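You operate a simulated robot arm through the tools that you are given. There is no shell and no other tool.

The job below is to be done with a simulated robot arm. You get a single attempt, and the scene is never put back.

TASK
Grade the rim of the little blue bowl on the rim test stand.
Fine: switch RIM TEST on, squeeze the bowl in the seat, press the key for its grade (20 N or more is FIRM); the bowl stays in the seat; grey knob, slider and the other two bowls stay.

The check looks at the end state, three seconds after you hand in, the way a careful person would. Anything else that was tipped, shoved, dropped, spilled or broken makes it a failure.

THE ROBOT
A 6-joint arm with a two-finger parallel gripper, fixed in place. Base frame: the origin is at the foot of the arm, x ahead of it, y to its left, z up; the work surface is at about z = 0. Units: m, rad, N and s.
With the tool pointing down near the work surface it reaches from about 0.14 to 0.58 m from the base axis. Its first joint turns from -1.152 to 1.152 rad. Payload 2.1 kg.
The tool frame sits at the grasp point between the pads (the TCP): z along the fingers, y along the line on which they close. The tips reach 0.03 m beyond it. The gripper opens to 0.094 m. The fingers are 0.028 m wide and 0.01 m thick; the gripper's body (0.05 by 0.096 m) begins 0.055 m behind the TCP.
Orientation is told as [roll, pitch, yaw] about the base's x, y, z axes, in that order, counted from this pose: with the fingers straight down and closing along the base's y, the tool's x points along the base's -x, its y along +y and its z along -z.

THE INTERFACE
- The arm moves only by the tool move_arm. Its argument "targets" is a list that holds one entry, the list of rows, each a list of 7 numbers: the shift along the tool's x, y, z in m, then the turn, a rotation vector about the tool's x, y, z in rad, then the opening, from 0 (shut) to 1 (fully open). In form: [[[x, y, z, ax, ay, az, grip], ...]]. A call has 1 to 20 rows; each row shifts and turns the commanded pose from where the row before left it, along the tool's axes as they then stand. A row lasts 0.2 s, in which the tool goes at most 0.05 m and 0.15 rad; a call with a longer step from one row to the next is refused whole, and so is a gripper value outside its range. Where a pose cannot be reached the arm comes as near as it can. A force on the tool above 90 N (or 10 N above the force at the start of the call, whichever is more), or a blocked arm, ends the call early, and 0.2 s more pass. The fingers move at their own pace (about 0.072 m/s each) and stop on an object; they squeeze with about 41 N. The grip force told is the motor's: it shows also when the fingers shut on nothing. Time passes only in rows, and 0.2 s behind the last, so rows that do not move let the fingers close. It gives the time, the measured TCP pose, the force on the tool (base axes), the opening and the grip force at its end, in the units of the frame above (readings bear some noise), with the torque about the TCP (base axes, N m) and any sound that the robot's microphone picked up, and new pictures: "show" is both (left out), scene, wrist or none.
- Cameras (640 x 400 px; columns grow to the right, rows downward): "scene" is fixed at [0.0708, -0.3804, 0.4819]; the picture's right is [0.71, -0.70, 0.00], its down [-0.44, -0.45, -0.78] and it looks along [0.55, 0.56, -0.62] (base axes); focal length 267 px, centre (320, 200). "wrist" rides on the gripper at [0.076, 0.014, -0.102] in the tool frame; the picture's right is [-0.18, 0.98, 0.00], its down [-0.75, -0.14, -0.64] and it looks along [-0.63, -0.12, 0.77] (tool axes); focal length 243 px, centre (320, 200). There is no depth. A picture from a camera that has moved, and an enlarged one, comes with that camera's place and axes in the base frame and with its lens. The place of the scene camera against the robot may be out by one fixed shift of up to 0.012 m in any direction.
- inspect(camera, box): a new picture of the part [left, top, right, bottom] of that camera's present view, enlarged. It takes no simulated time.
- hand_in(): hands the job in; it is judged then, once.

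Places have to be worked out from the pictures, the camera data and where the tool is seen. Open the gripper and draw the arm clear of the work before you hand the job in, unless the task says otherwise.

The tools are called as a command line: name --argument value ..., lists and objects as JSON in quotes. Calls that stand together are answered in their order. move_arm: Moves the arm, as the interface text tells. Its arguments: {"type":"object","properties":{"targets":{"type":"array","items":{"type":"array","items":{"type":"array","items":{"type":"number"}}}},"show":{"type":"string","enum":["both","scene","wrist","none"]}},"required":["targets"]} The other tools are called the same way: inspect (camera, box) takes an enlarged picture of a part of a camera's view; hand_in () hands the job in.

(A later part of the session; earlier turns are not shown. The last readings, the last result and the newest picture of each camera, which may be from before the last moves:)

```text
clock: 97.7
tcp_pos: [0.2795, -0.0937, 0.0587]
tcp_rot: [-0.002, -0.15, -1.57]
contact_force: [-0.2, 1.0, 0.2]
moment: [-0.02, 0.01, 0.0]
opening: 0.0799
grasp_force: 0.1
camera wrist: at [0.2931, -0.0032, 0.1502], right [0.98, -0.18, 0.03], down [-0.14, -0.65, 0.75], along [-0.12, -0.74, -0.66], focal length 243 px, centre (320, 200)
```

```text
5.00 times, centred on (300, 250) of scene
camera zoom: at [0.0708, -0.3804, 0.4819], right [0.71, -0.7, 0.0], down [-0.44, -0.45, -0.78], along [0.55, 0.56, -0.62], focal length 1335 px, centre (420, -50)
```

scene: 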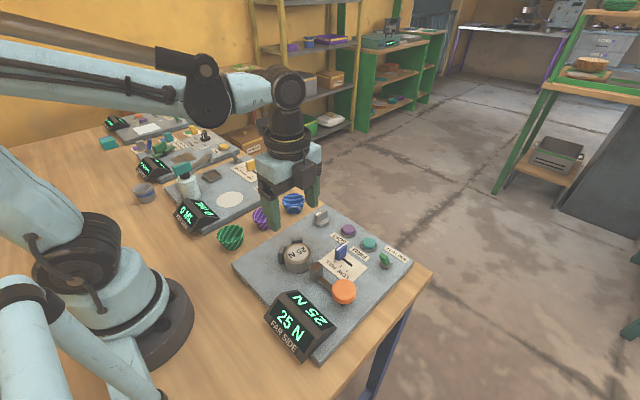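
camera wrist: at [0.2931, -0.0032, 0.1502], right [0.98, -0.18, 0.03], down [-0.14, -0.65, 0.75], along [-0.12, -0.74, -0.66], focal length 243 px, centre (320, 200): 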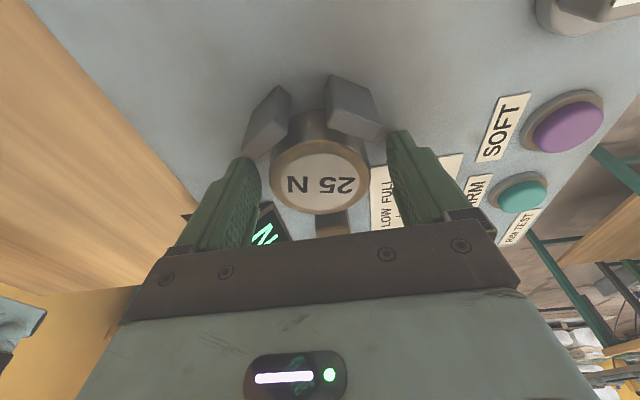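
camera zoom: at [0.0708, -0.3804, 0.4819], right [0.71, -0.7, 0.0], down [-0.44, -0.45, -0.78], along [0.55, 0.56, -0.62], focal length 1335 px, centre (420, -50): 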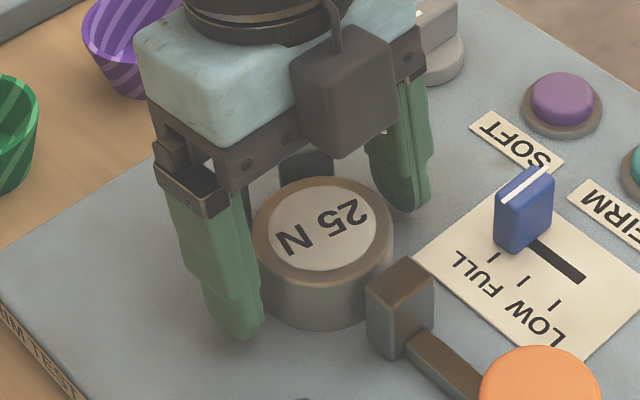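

The piece sits in the grip just as it did when I picked it up from the table. I'll close on it.

move_arm --targets '[[[0, 0, -0.0006, 0, 0, 0, 0.75], [0, 0, 0, 0, 0, 0, 0.66], [0, 0, 0, 0, 0, 0, 0.6], [0, 0, 0, 0, 0, 0, 0.55], [0, 0, 0, 0, 0, 0, 0.5], [0, 0, 0, 0, 0, 0, 0.5]]]' --show "wrist"

```text
clock: 99.1
tcp_pos: [0.2787, -0.0934, 0.0598]
tcp_rot: [-0.001, -0.15, -1.568]
contact_force: [-0.2, 1.3, 0.1]
moment: [-0.05, 0.01, -0.03]
opening: 0.0556
grasp_force: 41.0
camera wrist: at [0.2932, -0.0027, 0.1505], right [0.98, -0.18, 0.03], down [-0.14, -0.65, 0.75], along [-0.12, -0.74, -0.66], focal length 243 px, centre (320, 200)
```

wrist: 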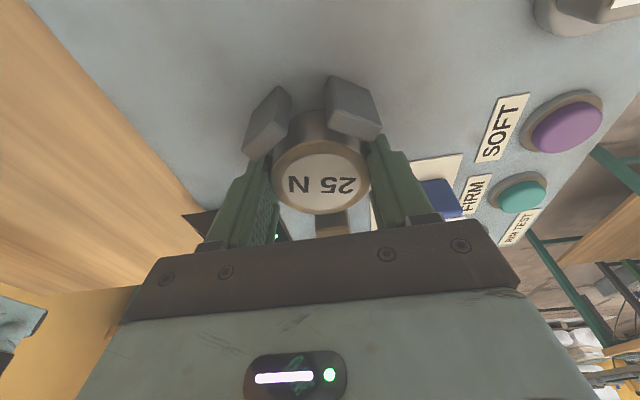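

The grip is good at 41 N with no side load. I'll lift it, carry it back inward, and turn about the vertical to the earlier orientation.

move_arm --targets '[[[-0.0015, 0, -0.0099, 0, 0, 0, 0.5], [-0.0045, 0, -0.0297, 0, 0, 0, 0.5], [-0.006, 0, -0.0396, 0, 0, 0, 0.5], [-0.006, 0, -0.0396, 0, 0, 0, 0.5], [0.0267, -0.03, -0.004, 0, 0, 0, 0.5], [0.0267, -0.03, -0.004, 0, 0, 0, 0.5], [0.0267, -0.03, -0.004, 0, 0, 0, 0.5], [0, 0, 0, 0.0213, 0, 0.1413, 0.5], [0, 0, 0, 0.0213, 0, 0.1413, 0.5], [0, 0, 0, 0.0213, 0, 0.1413, 0.5], [0, 0, 0, 0.0213, 0, 0.1413, 0.5], [0, 0, 0, 0.0213, 0, 0.1413, 0.5], [0, 0, 0, 0.0213, 0, 0.1413, 0.5], [0, 0, 0, 0.0213, 0, 0.1413, 0.5], [0, 0, 0, 0.0213, 0, 0.1413, 0.5], [0, 0, 0, 0.0213, 0, 0.1413, 0.5], [0, 0, 0, 0.0213, 0, 0.1413, 0.5], [0, 0, 0, 0, 0, 0, 0.5]]]'

```text
clock: 102.9
tcp_pos: [0.1904, -0.0125, 0.1789]
tcp_rot: [0.0, -0.15, -3.002]
contact_force: [0.2, 0.6, -1.6]
moment: [-0.03, 0.03, 0.02]
opening: 0.0551
grasp_force: 40.9
camera wrist: at [0.2807, -0.0137, 0.2702], right [-0.04, -1.0, 0.03], down [-0.66, 0.05, 0.75], along [-0.75, 0.01, -0.66], focal length 243 px, centre (320, 200)
```

scene: 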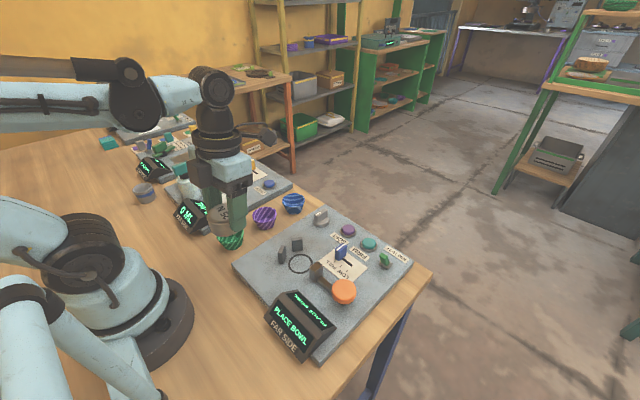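
wrist: 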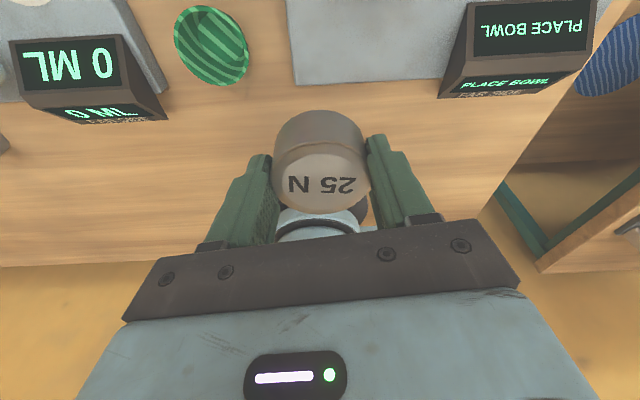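

The piece is still level in the grip. I'll bring it down and inward to just above its original place.

move_arm --targets '[[[-0.00985, -0.0013, 0.0268, 0, 0, 0, 0.5], [-0.00985, -0.0013, 0.0268, 0, 0, 0, 0.5], [-0.00985, -0.0013, 0.0268, 0, 0, 0, 0.5], [-0.00985, -0.0012, 0.0267, 0, 0, 0, 0.5], [0, 0, 0, 0, 0, 0, 0.5]]]'

```text
clock: 104.1
tcp_pos: [0.1362, -0.0152, 0.0792]
tcp_rot: [0.002, -0.151, -3.0]
contact_force: [-0.5, -0.4, -1.7]
moment: [-0.01, 0.0, -0.01]
opening: 0.0556
grasp_force: 40.8
camera wrist: at [0.2264, -0.0168, 0.1691], right [-0.04, -1.0, 0.03], down [-0.66, 0.05, 0.75], along [-0.75, 0.01, -0.66], focal length 243 px, centre (320, 200)
```

scene: 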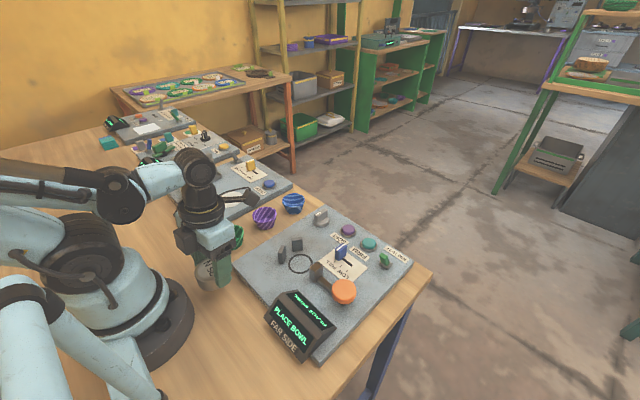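
wrist: 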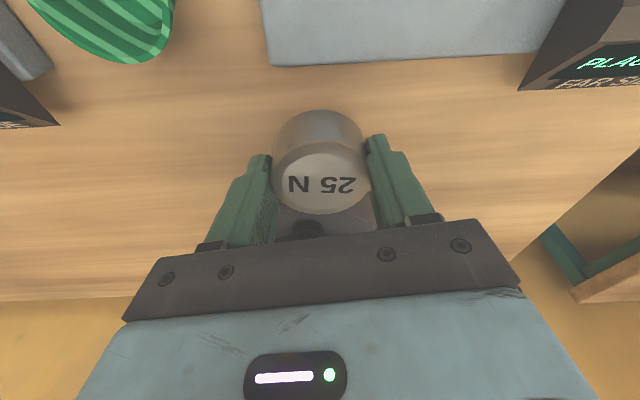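

It's right over its place. I'll lower to just above the table.

move_arm --targets '[[[0.002, 0, 0.0199, 0, 0, 0, 0.5], [0.0025, 0, 0.0168, 0, 0, 0, 0.5], [0, 0, 0, 0, 0, 0, 0.5]]]' --show "none"

```text
clock: 104.9
tcp_pos: [0.133, -0.0152, 0.0425]
tcp_rot: [-0.001, -0.15, -2.999]
contact_force: [-0.3, 0.4, -1.5]
moment: [0.02, -0.01, 0.04]
opening: 0.0553
grasp_force: 40.8
```

No contact yet at z = 0.0425. I'll lower in roughly 1 mm steps until it touches.

move_arm --targets '[[[0.0002, 0, 0.0014, 0, 0, 0, 0.5], [0.0002, 0, 0.0014, 0, 0, 0, 0.5], [0, 0, 0, 0, 0, 0, 0.5]]]' --show "none"

```text
clock: 105.7
tcp_pos: [0.1351, -0.0138, 0.0386]
tcp_rot: [0.0, -0.15, -3.0]
contact_force: [0.0, -0.3, -1.8]
moment: [0.03, -0.03, 0.03]
opening: 0.0553
grasp_force: 40.7
```

Still hanging free with −1.8 N. I'll go down another millimetre and a bit.

move_arm --targets '[[[0.0001, 0, 0.0008, 0, 0, 0, 0.5], [0.0001, 0, 0.0008, 0, 0, 0, 0.5], [0, 0, 0, 0, 0, 0, 0.5]]]' --show "wrist"

```text
clock: 106.5
tcp_pos: [0.1362, -0.0167, 0.0385]
tcp_rot: [-0.001, -0.151, -3.0]
contact_force: [-0.6, 0.5, -1.9]
moment: [0.02, -0.02, 0.02]
opening: 0.0553
grasp_force: 40.6
camera wrist: at [0.226, -0.0172, 0.1296], right [-0.04, -1.0, 0.03], down [-0.66, 0.05, 0.75], along [-0.75, 0.01, -0.66], focal length 243 px, centre (320, 200)
```

wrist: 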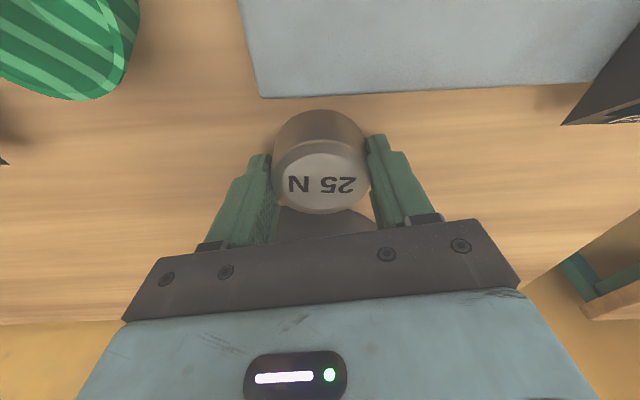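

The view almost matches the one before I picked it up. I'll continue down gently.

move_arm --targets '[[[0.0001, 0, 0.0008, 0, 0, 0, 0.5], [0.0001, 0, 0.0006, 0, 0, 0, 0.5], [0, 0, 0, 0, 0, 0, 0.5]]]' --show "none"

```text
clock: 107.3
tcp_pos: [0.1352, -0.0162, 0.0366]
tcp_rot: [-0.002, -0.151, -3.001]
contact_force: [1.5, -1.5, 24.8]
moment: [-0.01, 0.01, 0.13]
opening: 0.0553
grasp_force: 40.7
```

It's down, at 25 N. I'll ease up slightly, open fully, and rise vertically clear of it.

move_arm --targets '[[[-0.0001, 0, -0.0008, 0, 0, 0, 0.56], [0, 0, 0, 0, 0, 0, 0.64], [0, 0, 0, 0, 0, 0, 0.8], [0, 0, 0, 0, 0, 0, 1], [0, 0, 0, 0, 0, 0, 1], [-0.003, 0, -0.0198, 0, 0, 0, 1], [-0.0045, 0, -0.0297, 0, 0, 0, 1], [-0.006, 0, -0.0396, 0, 0, 0, 1], [0.015, 0, -0.03, 0, 0, 0, 1], [0.025, 0, -0.025, 0, 0, 0, 1], [0, 0, 0, 0, 0.075, 0, 1], [0, 0, 0, 0, 0.075, 0, 1], [0, 0, 0, 0, 0, 0, 1]]]'

inspect --camera "scene" --box '[130, 220, 290, 320]'

```text
clock: 110.1
tcp_pos: [0.1801, -0.009, 0.1763]
tcp_rot: [-0.001, 0.0, -3.001]
contact_force: [0.1, 1.0, 0.4]
moment: [0.04, -0.01, -0.01]
opening: 0.094
grasp_force: 0.1
camera wrist: at [0.2564, -0.0119, 0.2791], right [-0.04, -1.0, 0.0], down [-0.77, 0.03, 0.64], along [-0.64, 0.03, -0.77], focal length 243 px, centre (320, 200)
```

scene: 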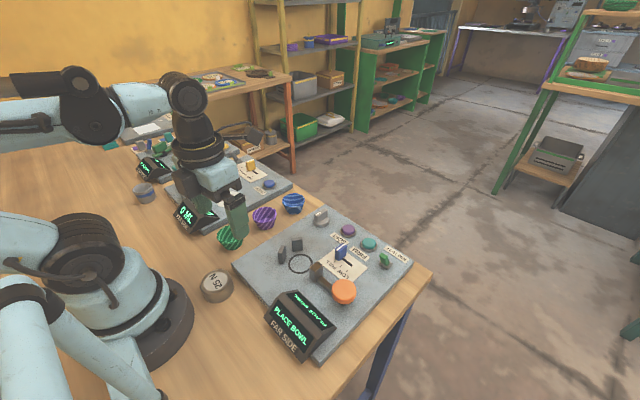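
wrist: 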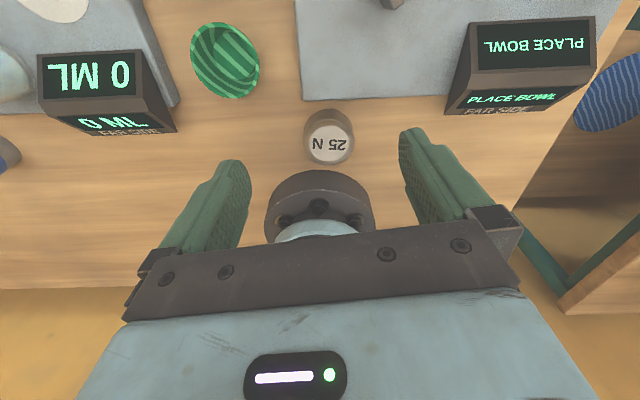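

```text
4.00 times, centred on (210, 270) of scene
camera zoom: at [0.0708, -0.3804, 0.4819], right [0.71, -0.7, 0.0], down [-0.44, -0.45, -0.78], along [0.55, 0.56, -0.62], focal length 1068 px, centre (760, -80)
```

zoom: 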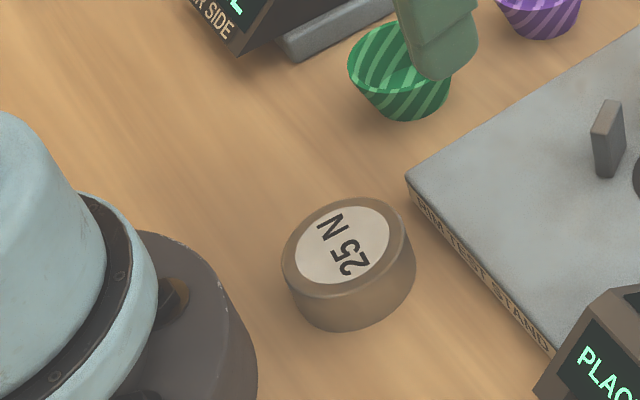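

The check piece is back in its place to within a millimetre or two. Now I'll turn back to the seat yaw and go over to the blue bowl.

move_arm --targets '[[[0, 0, 0, 0, 0, -0.143, 1], [0, 0, 0, 0, 0, -0.143, 1], [0, 0, 0, 0, 0, -0.143, 1], [0, 0, 0, 0, 0, -0.143, 1], [0, 0, 0, 0, 0, -0.143, 1], [0, 0, 0, 0, 0, -0.143, 1], [0, 0, 0, 0, 0, -0.143, 1], [0, 0, 0, 0, 0, -0.143, 1], [0, 0, 0, 0, 0, -0.143, 1], [0, 0, 0, 0, 0, -0.143, 1], [0.015, 0.0435, -0.005, 0, 0, 0, 0.82], [0.015, 0.0435, -0.005, 0, 0, 0, 0.82], [0.015, 0.0435, -0.005, 0, 0, 0, 0.82], [0.015, 0.0435, -0.005, 0, 0, 0, 0.82], [0.015, 0.0435, -0.005, 0, 0, 0, 0.82], [0, 0, 0, 0, 0, 0, 0.82]]]'

inspect --camera "wrist" --box '[200, 40, 460, 240]'

```text
clock: 113.5
tcp_pos: [0.3987, 0.0673, 0.2014]
tcp_rot: [-0.001, 0.0, -1.57]
contact_force: [0.7, 0.2, -0.5]
moment: [-0.02, -0.04, 0.0]
opening: 0.0767
grasp_force: 0.1
camera wrist: at [0.4123, 0.144, 0.3051], right [0.98, -0.18, 0.0], down [-0.14, -0.75, 0.64], along [-0.12, -0.63, -0.77], focal length 243 px, centre (320, 200)
```

scene: 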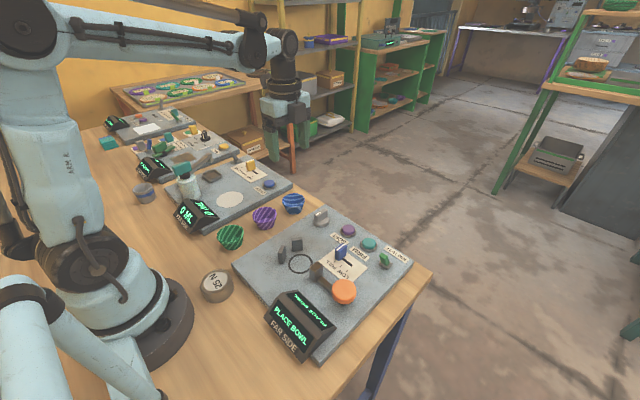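
wrist: 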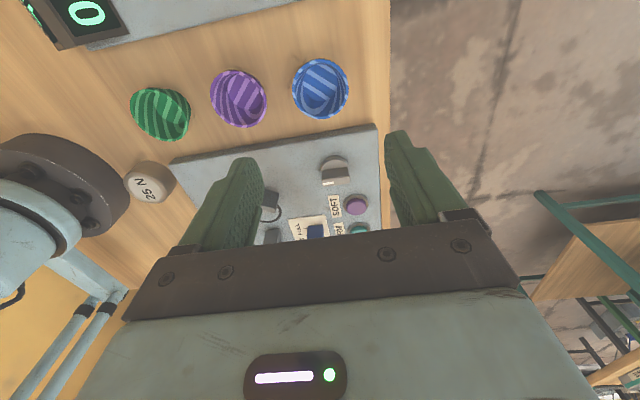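

```text
2.00 times, centred on (330, 140) of wrist
camera zoom: at [0.4123, 0.144, 0.3051], right [0.98, -0.18, 0.0], down [-0.14, -0.75, 0.64], along [-0.12, -0.63, -0.77], focal length 485 px, centre (300, 320)
```

zoom: 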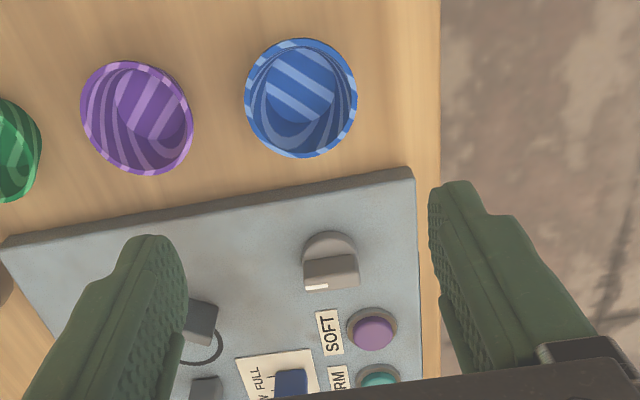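

The blue bowl is at about [0.3985, 0.073]. I'll centre over it and come down to z ≈ 0.09 for a check.

move_arm --targets '[[[0.0045, 0, 0.04, 0, 0, 0, 0.85], [0, 0, 0.04, 0, 0, 0, 0.85], [0, 0, 0.03, 0, 0, 0, 0.85], [0, 0, 0, 0, 0, 0, 0.85]]]' --show "wrist"

inspect --camera "wrist" --box '[200, 40, 460, 240]'

inspect --camera "scene" --box '[230, 120, 350, 240]'

```text
clock: 114.5
tcp_pos: [0.3986, 0.0714, 0.0906]
tcp_rot: [0.0, -0.001, -1.57]
contact_force: [0.2, -0.8, 0.7]
moment: [0.0, 0.0, 0.01]
opening: 0.0801
grasp_force: 0.0
camera wrist: at [0.4109, 0.1474, 0.1932], right [0.98, -0.18, 0.0], down [-0.14, -0.75, 0.64], along [-0.12, -0.63, -0.77], focal length 243 px, centre (320, 200)
```

wrist: 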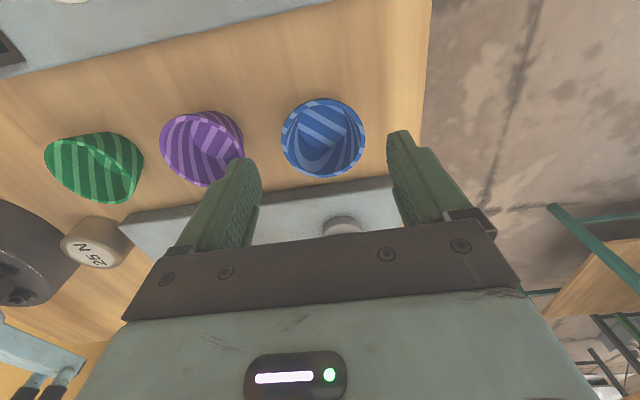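

```text
2.00 times, centred on (330, 140) of wrist
camera zoom: at [0.4109, 0.1474, 0.1932], right [0.98, -0.18, 0.0], down [-0.14, -0.75, 0.64], along [-0.12, -0.63, -0.77], focal length 485 px, centre (300, 320)
```

zoom: 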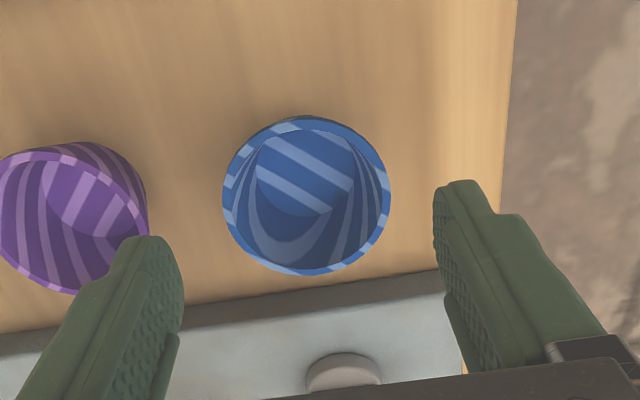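

```text
3.33 times, centred on (290, 180) of scene
camera zoom: at [0.0708, -0.3804, 0.4819], right [0.71, -0.7, 0.0], down [-0.44, -0.45, -0.78], along [0.55, 0.56, -0.62], focal length 890 px, centre (420, 267)
```

zoom: 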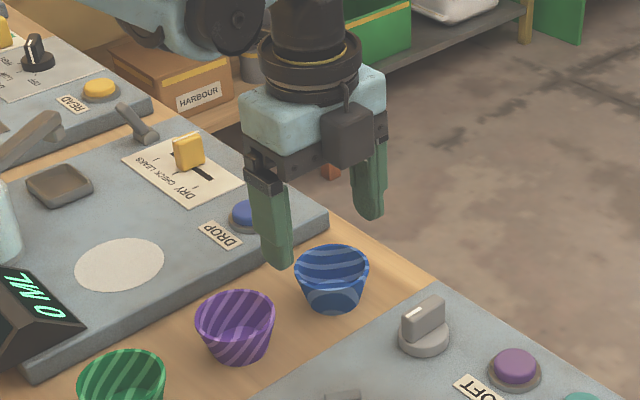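

The rim centre is at [0.399, 0.074], and the −x finger clears the purple bowl by about 8 mm. I'll shift 2 mm, lower to z ≈ 0.036 and close gently.

move_arm --targets '[[[0.002, 0.0003, 0.02, 0, 0, 0, 0.82], [0, 0, 0.02, 0, 0, 0, 0.82], [0, 0, 0.0145, 0, 0, 0, 0.82], [0, 0, 0, 0, 0, 0, 0.72], [0, 0, 0, 0, 0, 0, 0.64], [0, 0, 0, 0, 0, 0, 0.59], [0, 0, 0, 0, 0, 0, 0.59]]]' --show "wrist"

```text
clock: 116.1
tcp_pos: [0.3984, 0.0734, 0.0365]
tcp_rot: [0.002, 0.0, -1.572]
contact_force: [0.3, -2.0, 2.2]
moment: [-0.07, 0.07, 0.02]
opening: 0.0587
grasp_force: 13.9
camera wrist: at [0.4112, 0.1492, 0.1403], right [0.98, -0.18, 0.0], down [-0.14, -0.75, 0.64], along [-0.12, -0.63, -0.77], focal length 243 px, centre (320, 200)
```

wrist: 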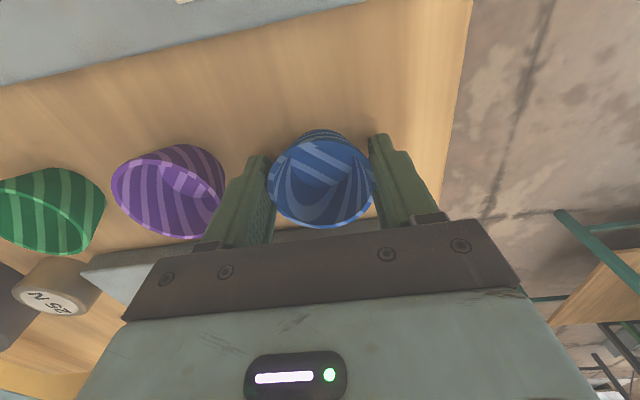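

The bowl is gripped at 14 N. I'll lift it straight up and carry it over the seat along the same path as before.

move_arm --targets '[[[0, 0, -0.015, 0, 0, 0, 0.59], [0, 0, -0.03, 0, 0, 0, 0.59], [0, 0, -0.04, 0, 0, 0, 0.59], [0, 0, -0.04, 0, 0, 0, 0.59], [0, 0, -0.035, 0, 0, 0, 0.59], [-0.0337, -0.024, 0, 0, 0, 0, 0.59], [-0.0337, -0.024, 0, 0, 0, 0, 0.59], [-0.0337, -0.024, 0, 0, 0, 0, 0.59], [-0.0337, -0.024, 0, 0, 0, 0, 0.59], [-0.0337, -0.024, 0, 0, 0, 0, 0.59], [0, 0, 0.03, 0, 0, 0, 0.59], [0, 0, 0.03, 0, 0, 0, 0.59], [0, 0, 0, 0, 0, 0, 0.59]]]'

inspect --camera "wrist" --box '[200, 60, 460, 240]'

inspect --camera "scene" --box '[230, 180, 370, 290]'

```text
clock: 118.9
tcp_pos: [0.2815, -0.0968, 0.1366]
tcp_rot: [0.001, 0.0, -1.57]
contact_force: [0.1, -0.6, -0.1]
moment: [0.03, -0.03, 0.0]
opening: 0.0582
grasp_force: 14.1
camera wrist: at [0.2941, -0.019, 0.2397], right [0.98, -0.18, 0.0], down [-0.14, -0.75, 0.64], along [-0.12, -0.63, -0.77], focal length 243 px, centre (320, 200)
```

scene: 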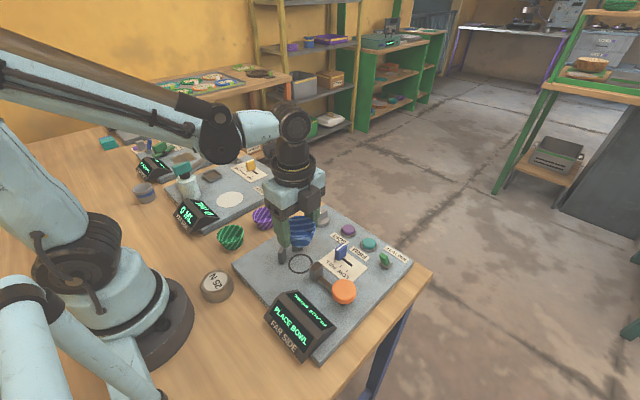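
wrist: 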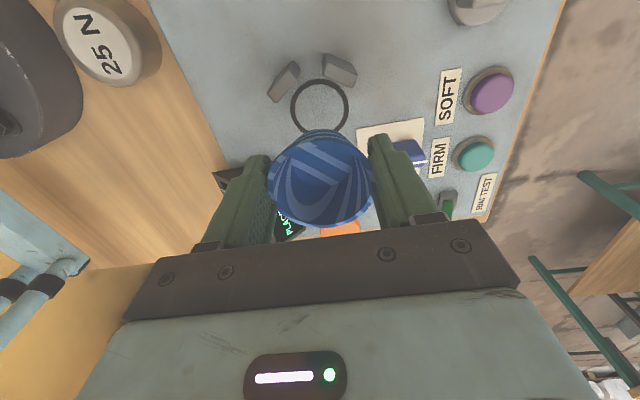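

```text
2.22 times, centred on (330, 150) of wrist
camera zoom: at [0.2941, -0.019, 0.2397], right [0.98, -0.18, 0.0], down [-0.14, -0.75, 0.64], along [-0.12, -0.63, -0.77], focal length 539 px, centre (298, 311)
```

zoom: 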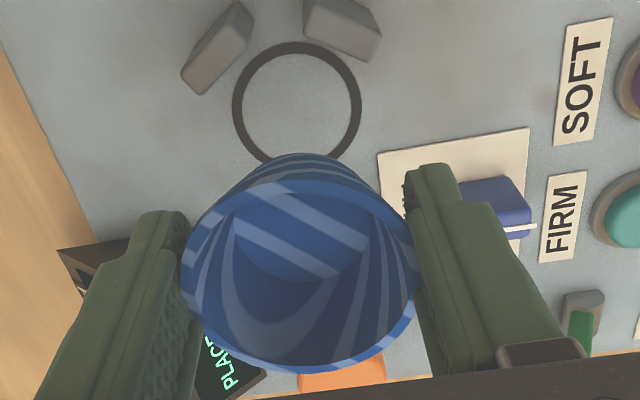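

```text
3.64 times, centred on (300, 235) of scene
camera zoom: at [0.0708, -0.3804, 0.4819], right [0.71, -0.7, 0.0], down [-0.44, -0.45, -0.78], along [0.55, 0.56, -0.62], focal length 971 px, centre (393, 73)
```

zoom: 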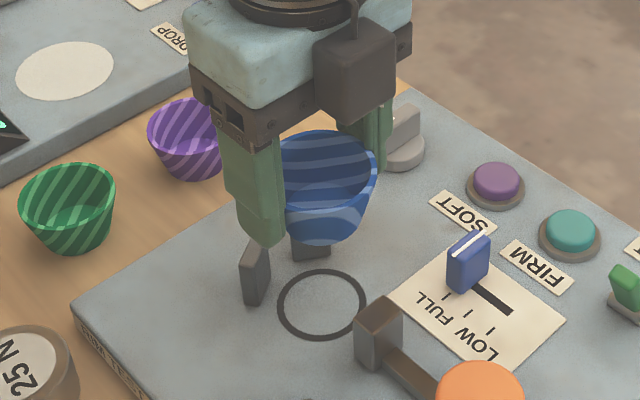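

The bowl is about 2 mm toward +x and +y of the ring's middle. I'll correct that and lower most of the way.

move_arm --targets '[[[-0.0015, -0.002, 0.025, 0, 0, 0, 0.59], [0, 0, 0.025, 0, 0, 0, 0.59], [0, 0, 0.019, 0, 0, 0, 0.59], [0, 0, 0, 0, 0, 0, 0.59]]]' --show "wrist"

inspect --camera "wrist" --box '[200, 60, 460, 240]'

```text
clock: 119.9
tcp_pos: [0.2772, -0.0982, 0.0668]
tcp_rot: [0.001, 0.001, -1.571]
contact_force: [0.9, -0.1, 0.0]
moment: [0.02, -0.02, 0.01]
opening: 0.058
grasp_force: 13.9
camera wrist: at [0.2904, -0.0219, 0.171], right [0.98, -0.18, 0.0], down [-0.14, -0.75, 0.64], along [-0.12, -0.63, -0.77], focal length 243 px, centre (320, 200)
```

wrist: 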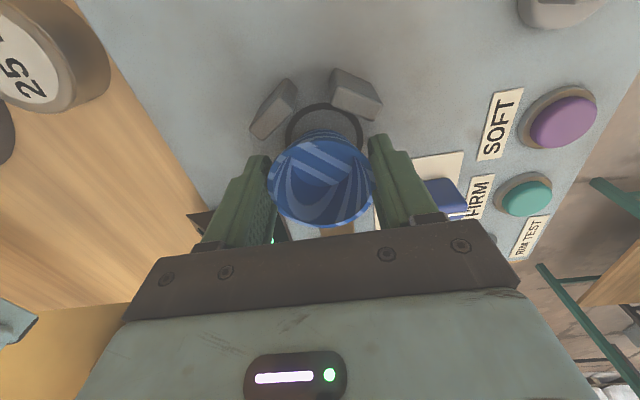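

```text
2.22 times, centred on (330, 150) of wrist
camera zoom: at [0.2904, -0.0219, 0.171], right [0.98, -0.18, 0.0], down [-0.14, -0.75, 0.64], along [-0.12, -0.63, -0.77], focal length 539 px, centre (298, 311)
```

zoom: 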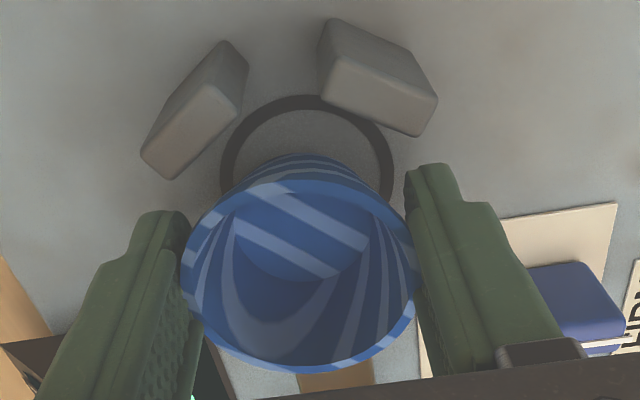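

It's centred to within about a millimetre. I'll lower the last centimetre in small steps.

move_arm --targets '[[[0.001, 0.001, 0.004, 0, 0, 0, 0.59], [0, 0, 0.004, 0, 0, 0, 0.59], [0, 0, 0.002, 0, 0, 0, 0.59], [0, 0, 0, 0, 0, 0, 0.59]]]' --show "none"

```text
clock: 120.9
tcp_pos: [0.278, -0.0959, 0.0573]
tcp_rot: [0.0, -0.001, -1.57]
contact_force: [0.3, -3.4, 10.1]
moment: [-0.06, -0.05, 0.0]
opening: 0.0584
grasp_force: 13.7
```

The bowl touched down, with 10 N upward. I'll ease up, open to 0.077 m, and rise.

move_arm --targets '[[[0, 0, -0.001, 0, 0, 0, 0.6], [0, 0, 0, 0, 0, 0, 0.64], [0, 0, 0, 0, 0, 0, 0.7], [0, 0, 0, 0, 0, 0, 0.82], [0, 0, 0, 0, 0, 0, 0.82], [0, 0, -0.02, 0, 0, 0, 0.82], [0, 0, -0.03, 0, 0, 0, 0.82], [0, 0, -0.04, 0, 0, 0, 0.82], [0, 0, -0.04, 0, 0, 0, 0.82], [0, 0, 0, 0, 0, 0, 0.82]]]'

inspect --camera "wrist" --box '[200, 40, 460, 240]'

inspect --camera "scene" --box '[240, 210, 360, 300]'

```text
clock: 123.1
tcp_pos: [0.2778, -0.097, 0.189]
tcp_rot: [0.0, 0.0, -1.571]
contact_force: [0.0, 0.0, 0.6]
moment: [-0.01, 0.03, -0.01]
opening: 0.077
grasp_force: 0.1
camera wrist: at [0.2909, -0.0203, 0.2919], right [0.98, -0.18, 0.0], down [-0.14, -0.75, 0.64], along [-0.12, -0.63, -0.77], focal length 243 px, centre (320, 200)
```

scene: 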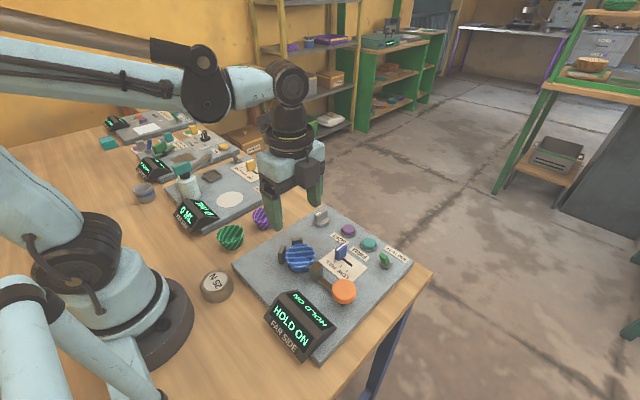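
wrist: 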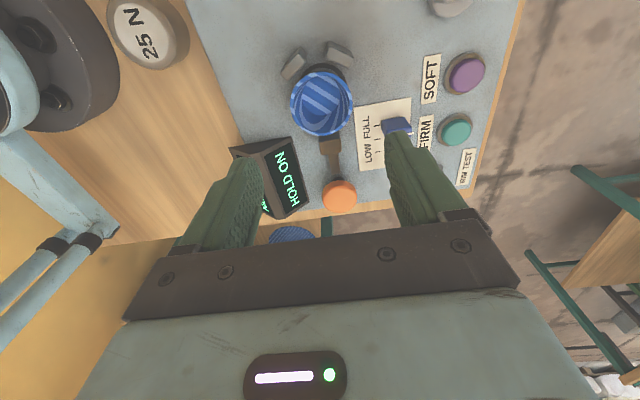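

```text
2.00 times, centred on (330, 140) of wrist
camera zoom: at [0.2909, -0.0203, 0.2919], right [0.98, -0.18, 0.0], down [-0.14, -0.75, 0.64], along [-0.12, -0.63, -0.77], focal length 485 px, centre (300, 320)
```

zoom: 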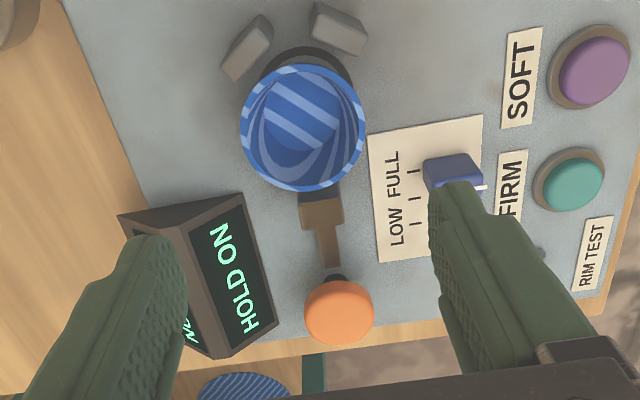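

```text
4.44 times, centred on (300, 255) of scene
camera zoom: at [0.0708, -0.3804, 0.4819], right [0.71, -0.7, 0.0], down [-0.44, -0.45, -0.78], along [0.55, 0.56, -0.62], focal length 1187 px, centre (409, -44)
```

zoom: 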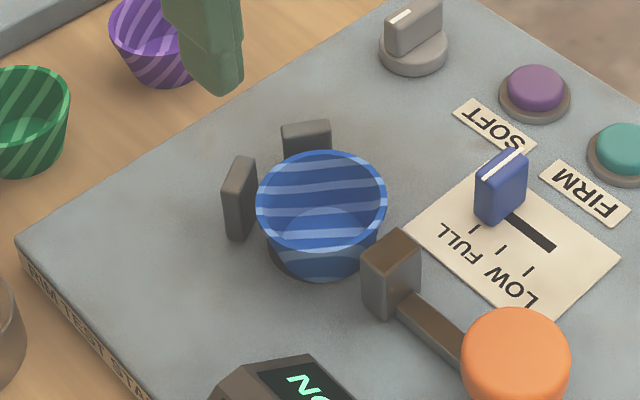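

The bowl stands in the ring as before. I'll press the button down to its stop again and hold for a fresh reading.

move_arm --targets '[[[-0.0383, 0.0006, 0, 0, 0, 0, 0], [-0.0383, 0.0006, 0, 0, 0, 0, 0], [-0.0383, 0.0006, 0, 0, 0, 0, 0], [0, 0, 0.04, 0, 0, 0, 0], [0, 0, 0.04, 0, 0, 0, 0], [0, 0, 0.015, 0, 0, 0, 0], [0, 0, 0.008, 0, 0, 0, 0], [0, 0, 0.005, 0, 0, 0, 0], [0, 0, 0.003, 0, 0, 0, 0], [0, 0, 0.0015, 0, 0, 0, 0], [0, 0, 0.001, 0, 0, 0, 0], [0, 0, 0.0006, 0, 0, 0, 0], [0, 0, 0, 0, 0, 0, 0], [0, 0, 0, 0, 0, 0, 0], [0, 0, 0, 0, 0, 0, 0], [0, 0, 0, 0, 0, 0, 0], [0, 0, 0, 0, 0, 0, 0], [0, 0, 0, 0, 0, 0, 0]]]' --show "scene"

inspect --camera "scene" --box '[260, 200, 400, 360]'

```text
clock: 126.9
tcp_pos: [0.2803, -0.2094, 0.0766]
tcp_rot: [-0.002, 0.004, -1.57]
contact_force: [-5.4, 21.4, 75.7]
moment: [0.43, 0.15, -0.09]
opening: 0.0
grasp_force: 32.9
heard: click
```

scene: 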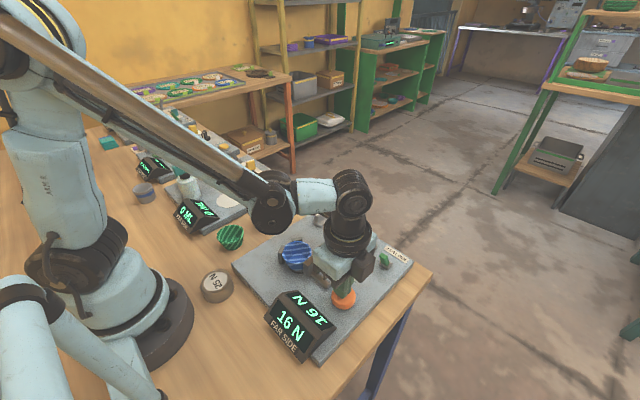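

```text
2.50 times, centred on (330, 280) of scene
camera zoom: at [0.0706, -0.3802, 0.4821], right [0.71, -0.7, 0.0], down [-0.44, -0.45, -0.78], along [0.55, 0.56, -0.62], focal length 668 px, centre (295, 0)
```

zoom: 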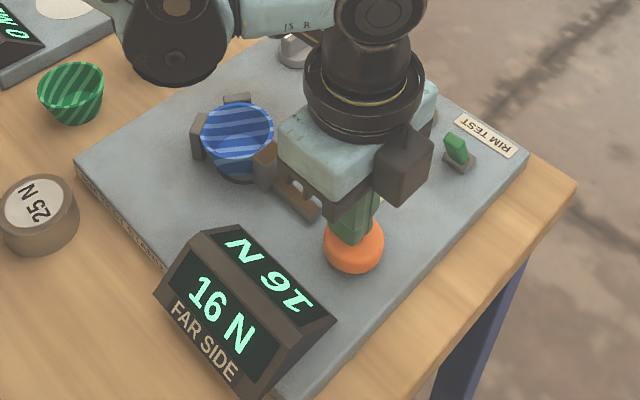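

It reads 16 N again, under 20 N, so the grade is SOFT. I'll lift off the button and move over to the purple SOFT key, which I place at about [0.416, −0.106].

move_arm --targets '[[[0, 0, -0.005, 0, 0, 0, 0], [0, 0, -0.02, 0, 0, 0, 0], [0, 0, -0.04, 0, 0, 0, 0], [0, 0, -0.045, 0, 0, 0, 0], [0.026, 0.034, 0, 0, 0, 0, 0], [0.026, 0.034, 0, 0, 0, 0, 0], [0.026, 0.034, 0, 0, 0, 0, 0], [0.026, 0.034, 0, 0, 0, 0, 0], [0, 0, 0.04, 0, 0, 0, 0], [0, 0, 0, 0, 0, 0, 0]]]'

inspect --camera "wrist" --box '[200, 20, 460, 220]'

inspect --camera "scene" --box '[260, 190, 420, 350]'

```text
clock: 129.1
tcp_pos: [0.4137, -0.1076, 0.1446]
tcp_rot: [0.001, -0.001, -1.57]
contact_force: [0.3, 0.2, 0.6]
moment: [0.0, -0.03, 0.01]
opening: 0.0001
grasp_force: 32.8
camera wrist: at [0.428, -0.0314, 0.2479], right [0.98, -0.18, 0.0], down [-0.14, -0.75, 0.64], along [-0.12, -0.63, -0.77], focal length 243 px, centre (320, 200)
```

scene: 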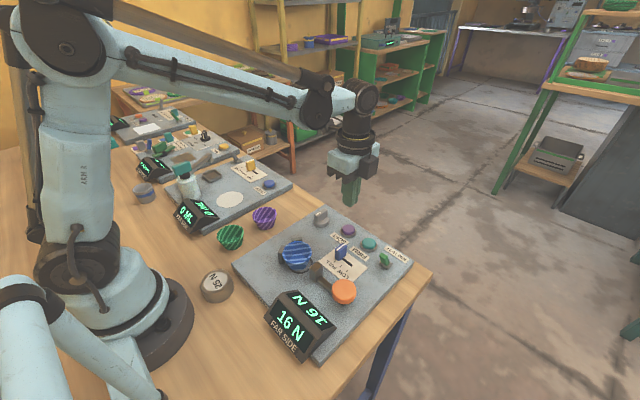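
wrist: 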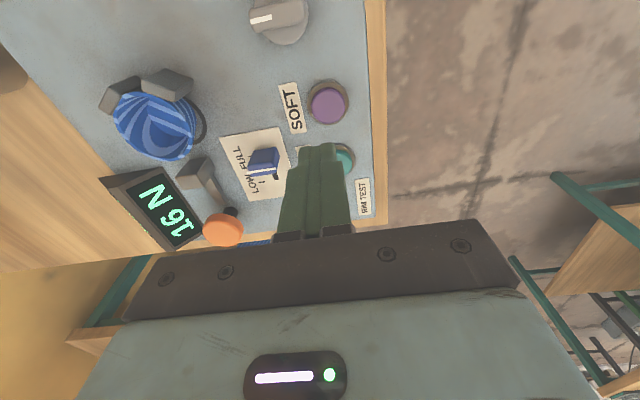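

```text
2.00 times, centred on (330, 120) of wrist
camera zoom: at [0.428, -0.0314, 0.2479], right [0.98, -0.18, 0.0], down [-0.14, -0.75, 0.64], along [-0.12, -0.63, -0.77], focal length 485 px, centre (300, 360)
```

zoom: 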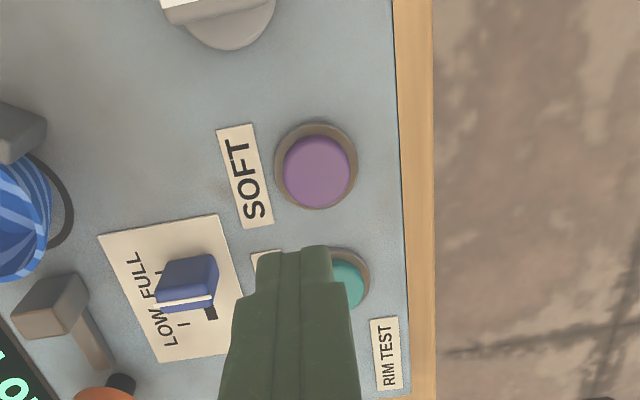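

```text
2.50 times, centred on (340, 270) of scene
camera zoom: at [0.0708, -0.3804, 0.4819], right [0.71, -0.7, 0.0], down [-0.44, -0.45, -0.78], along [0.55, 0.56, -0.62], focal length 668 px, centre (270, 25)
```

zoom: 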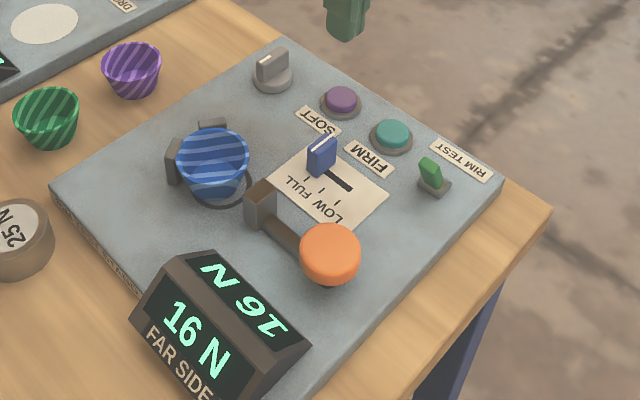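

The SOFT key's cap is at about [0.419, −0.1045]. I'll shift over it and lower until the tips are just above the cap.

move_arm --targets '[[[0.003, 0.005, 0.03, 0, 0, 0, 0], [0, 0, 0.03, 0, 0, 0, 0], [0, 0, 0.006, 0, 0, 0, 0], [0, 0, 0, 0, 0, 0, 0]]]'

inspect --camera "wrist" --box '[200, 20, 460, 220]'

inspect --camera "scene" --box '[310, 180, 420, 270]'

```text
clock: 130.1
tcp_pos: [0.42, -0.1033, 0.0775]
tcp_rot: [-0.001, 0.0, -1.57]
contact_force: [0.1, 0.5, -0.2]
moment: [0.01, -0.04, -0.03]
opening: 0.0
grasp_force: 33.2
camera wrist: at [0.4332, -0.0272, 0.1811], right [0.98, -0.18, 0.0], down [-0.14, -0.75, 0.64], along [-0.12, -0.63, -0.77], focal length 243 px, centre (320, 200)
```

scene: 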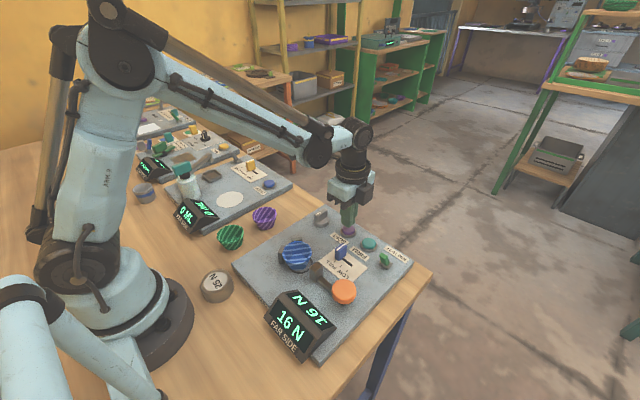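
wrist: 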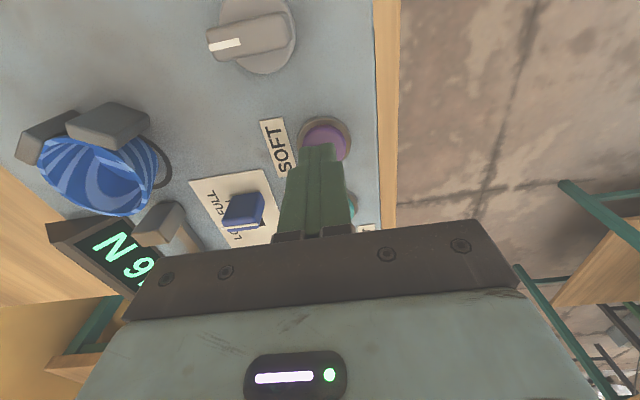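

```text
2.00 times, centred on (330, 120) of wrist
camera zoom: at [0.4332, -0.0272, 0.1811], right [0.98, -0.18, 0.0], down [-0.14, -0.75, 0.64], along [-0.12, -0.63, -0.77], focal length 485 px, centre (300, 360)
```

zoom: 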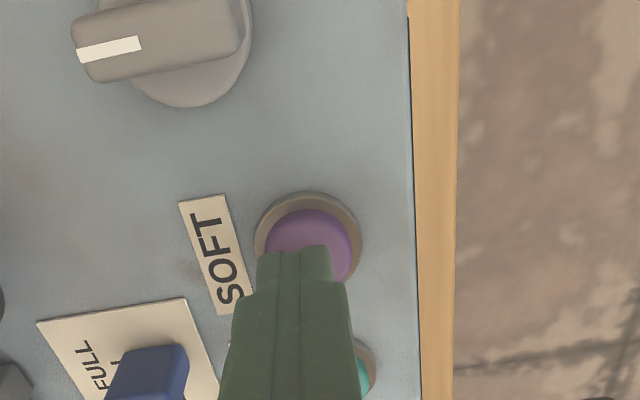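

```text
4.44 times, centred on (365, 225) of scene
camera zoom: at [0.0708, -0.3804, 0.4819], right [0.71, -0.7, 0.0], down [-0.44, -0.45, -0.78], along [0.55, 0.56, -0.62], focal length 1187 px, centre (120, 89)
```

zoom: 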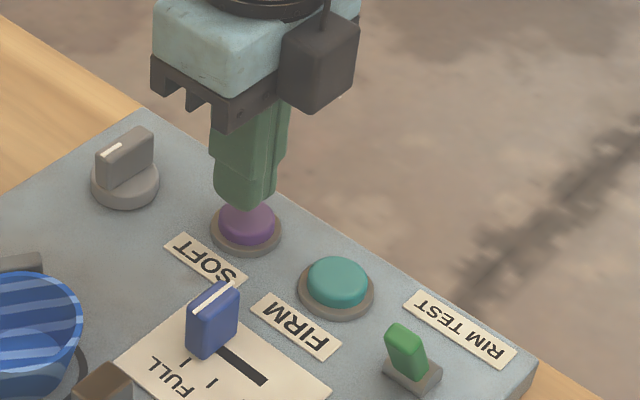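

The fingertips are right above the SOFT cap and clear of everything else. I'll press down in small steps until it clicks.

move_arm --targets '[[[0.0005, 0.001, 0.005, 0, 0, 0, 0], [0, 0, 0.003, 0, 0, 0, 0], [0, 0, 0.002, 0, 0, 0, 0], [0, 0, 0, 0, 0, 0, 0]]]' --show "scene"

inspect --camera "scene" --box '[260, 190, 420, 350]'

```text
clock: 131.1
tcp_pos: [0.4215, -0.103, 0.0687]
tcp_rot: [-0.001, 0.0, -1.57]
contact_force: [0.9, -0.4, -0.5]
moment: [-0.02, 0.01, -0.03]
opening: 0.0001
grasp_force: 32.8
```

scene: 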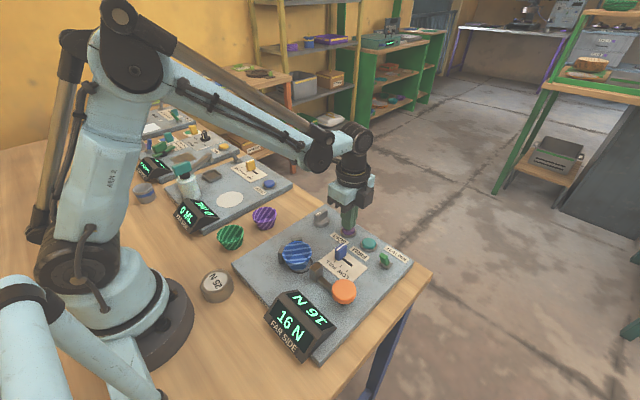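

```text
2.50 times, centred on (340, 270) of scene
camera zoom: at [0.0708, -0.3804, 0.4819], right [0.71, -0.7, 0.0], down [-0.44, -0.45, -0.78], along [0.55, 0.56, -0.62], focal length 668 px, centre (270, 25)
```

zoom: 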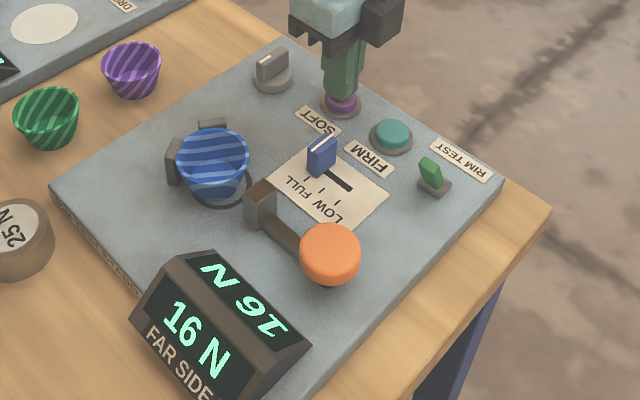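

No contact yet, with the tips near z = 0.039. I'll keep pressing in 1.5–2 mm steps.

move_arm --targets '[[[0, 0, 0.002, 0, 0, 0, 0], [0, 0, 0.002, 0, 0, 0, 0], [0, 0, 0.0015, 0, 0, 0, 0], [0, 0, 0, 0, 0, 0, 0]]]' --show "scene"

inspect --camera "scene" --box '[260, 190, 420, 350]'

```text
clock: 132.1
tcp_pos: [0.4212, -0.1018, 0.0633]
tcp_rot: [0.001, 0.001, -1.572]
contact_force: [1.1, -0.7, 0.9]
moment: [-0.01, -0.01, -0.02]
opening: 0.0002
grasp_force: 33.0
heard: click
```

scene: 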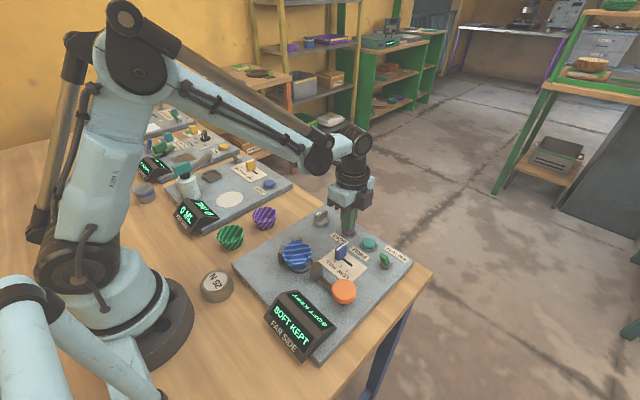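

```text
2.50 times, centred on (340, 270) of scene
camera zoom: at [0.0708, -0.3804, 0.4819], right [0.71, -0.7, 0.0], down [-0.44, -0.45, -0.78], along [0.55, 0.56, -0.62], focal length 668 px, centre (270, 25)
```

zoom: 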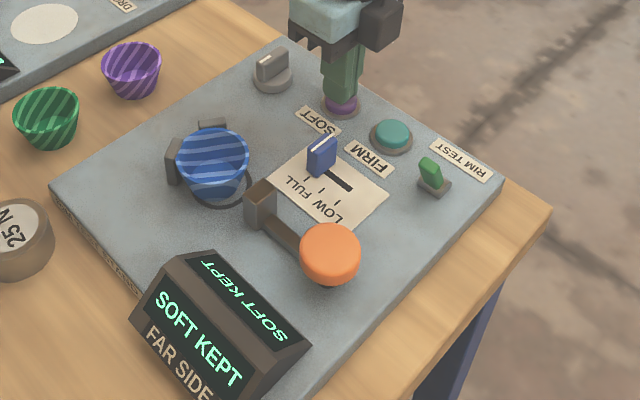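

A click was heard and the display reads "SOFT KEPT". I'll rise straight up off the key, then open the gripper well clear of everything.

move_arm --targets '[[[0, 0, -0.01, 0, 0, 0, 0], [0, 0, -0.03, 0, 0, 0, 0], [0, 0, -0.045, 0, 0, 0, 0], [0, 0, -0.045, 0, 0, 0, 0], [0, 0, -0.045, 0, 0, 0, 0.3], [0, 0, -0.04, 0, 0, 0, 1], [0.02, -0.04, 0, 0, 0, 0, 1], [0.02, -0.04, 0, 0, 0, 0, 1], [0, 0, 0, 0, 0, 0, 1], [0, 0, 0, 0, 0, 0, 1]]]'

inspect --camera "scene" --box '[180, 180, 430, 360]'

inspect --camera "scene" --box '[260, 280, 340, 360]'

```text
clock: 134.3
tcp_pos: [0.3395, -0.0614, 0.2777]
tcp_rot: [0.0, 0.001, -1.57]
contact_force: [0.4, -0.2, -0.2]
moment: [0.01, 0.0, -0.01]
opening: 0.0939
grasp_force: 0.1
camera wrist: at [0.3529, 0.0141, 0.3806], right [0.98, -0.18, 0.0], down [-0.14, -0.75, 0.64], along [-0.12, -0.63, -0.77], focal length 243 px, centre (320, 200)
```

scene: 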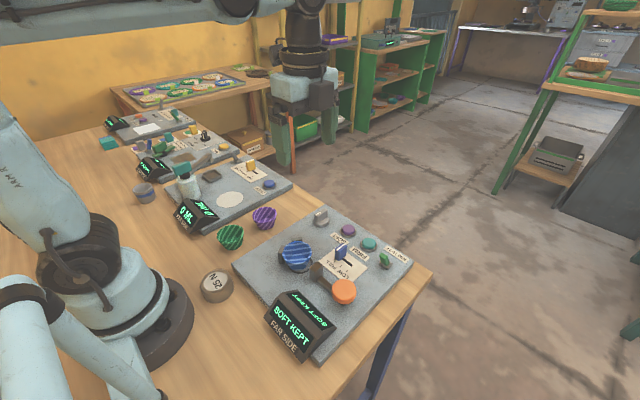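
wrist: 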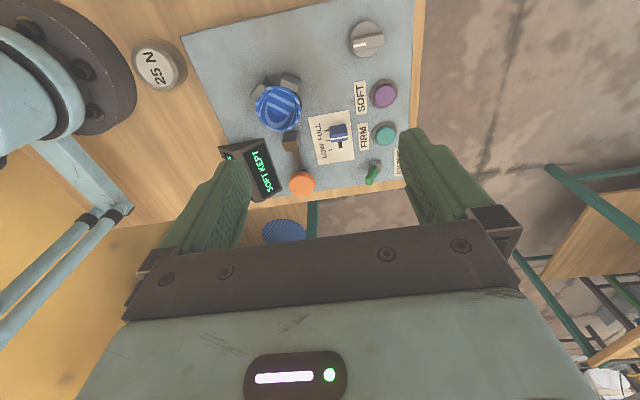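

```text
2.22 times, centred on (305, 270) of scene
camera zoom: at [0.0708, -0.3804, 0.4819], right [0.71, -0.7, 0.0], down [-0.44, -0.45, -0.78], along [0.55, 0.56, -0.62], focal length 594 px, centre (353, 44)
```

zoom: 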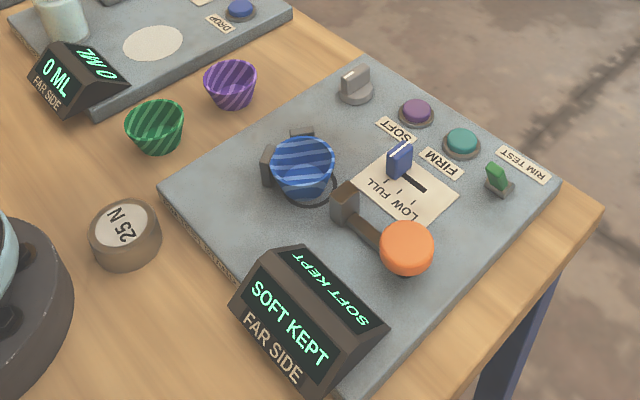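

```text
5.00 times, centred on (300, 320) of scene
camera zoom: at [0.0708, -0.3804, 0.4819], right [0.71, -0.7, 0.0], down [-0.44, -0.45, -0.78], along [0.55, 0.56, -0.62], focal length 1335 px, centre (420, -400)
```

zoom: 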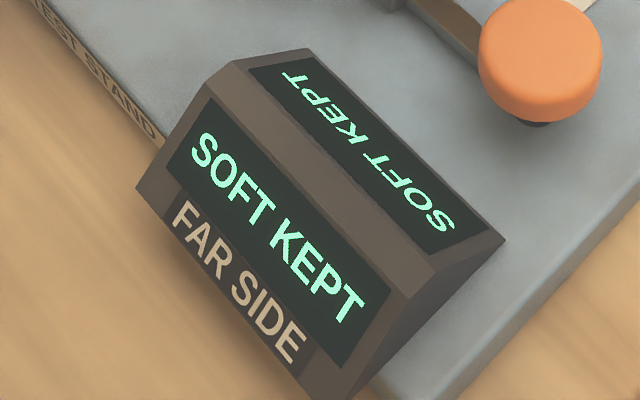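

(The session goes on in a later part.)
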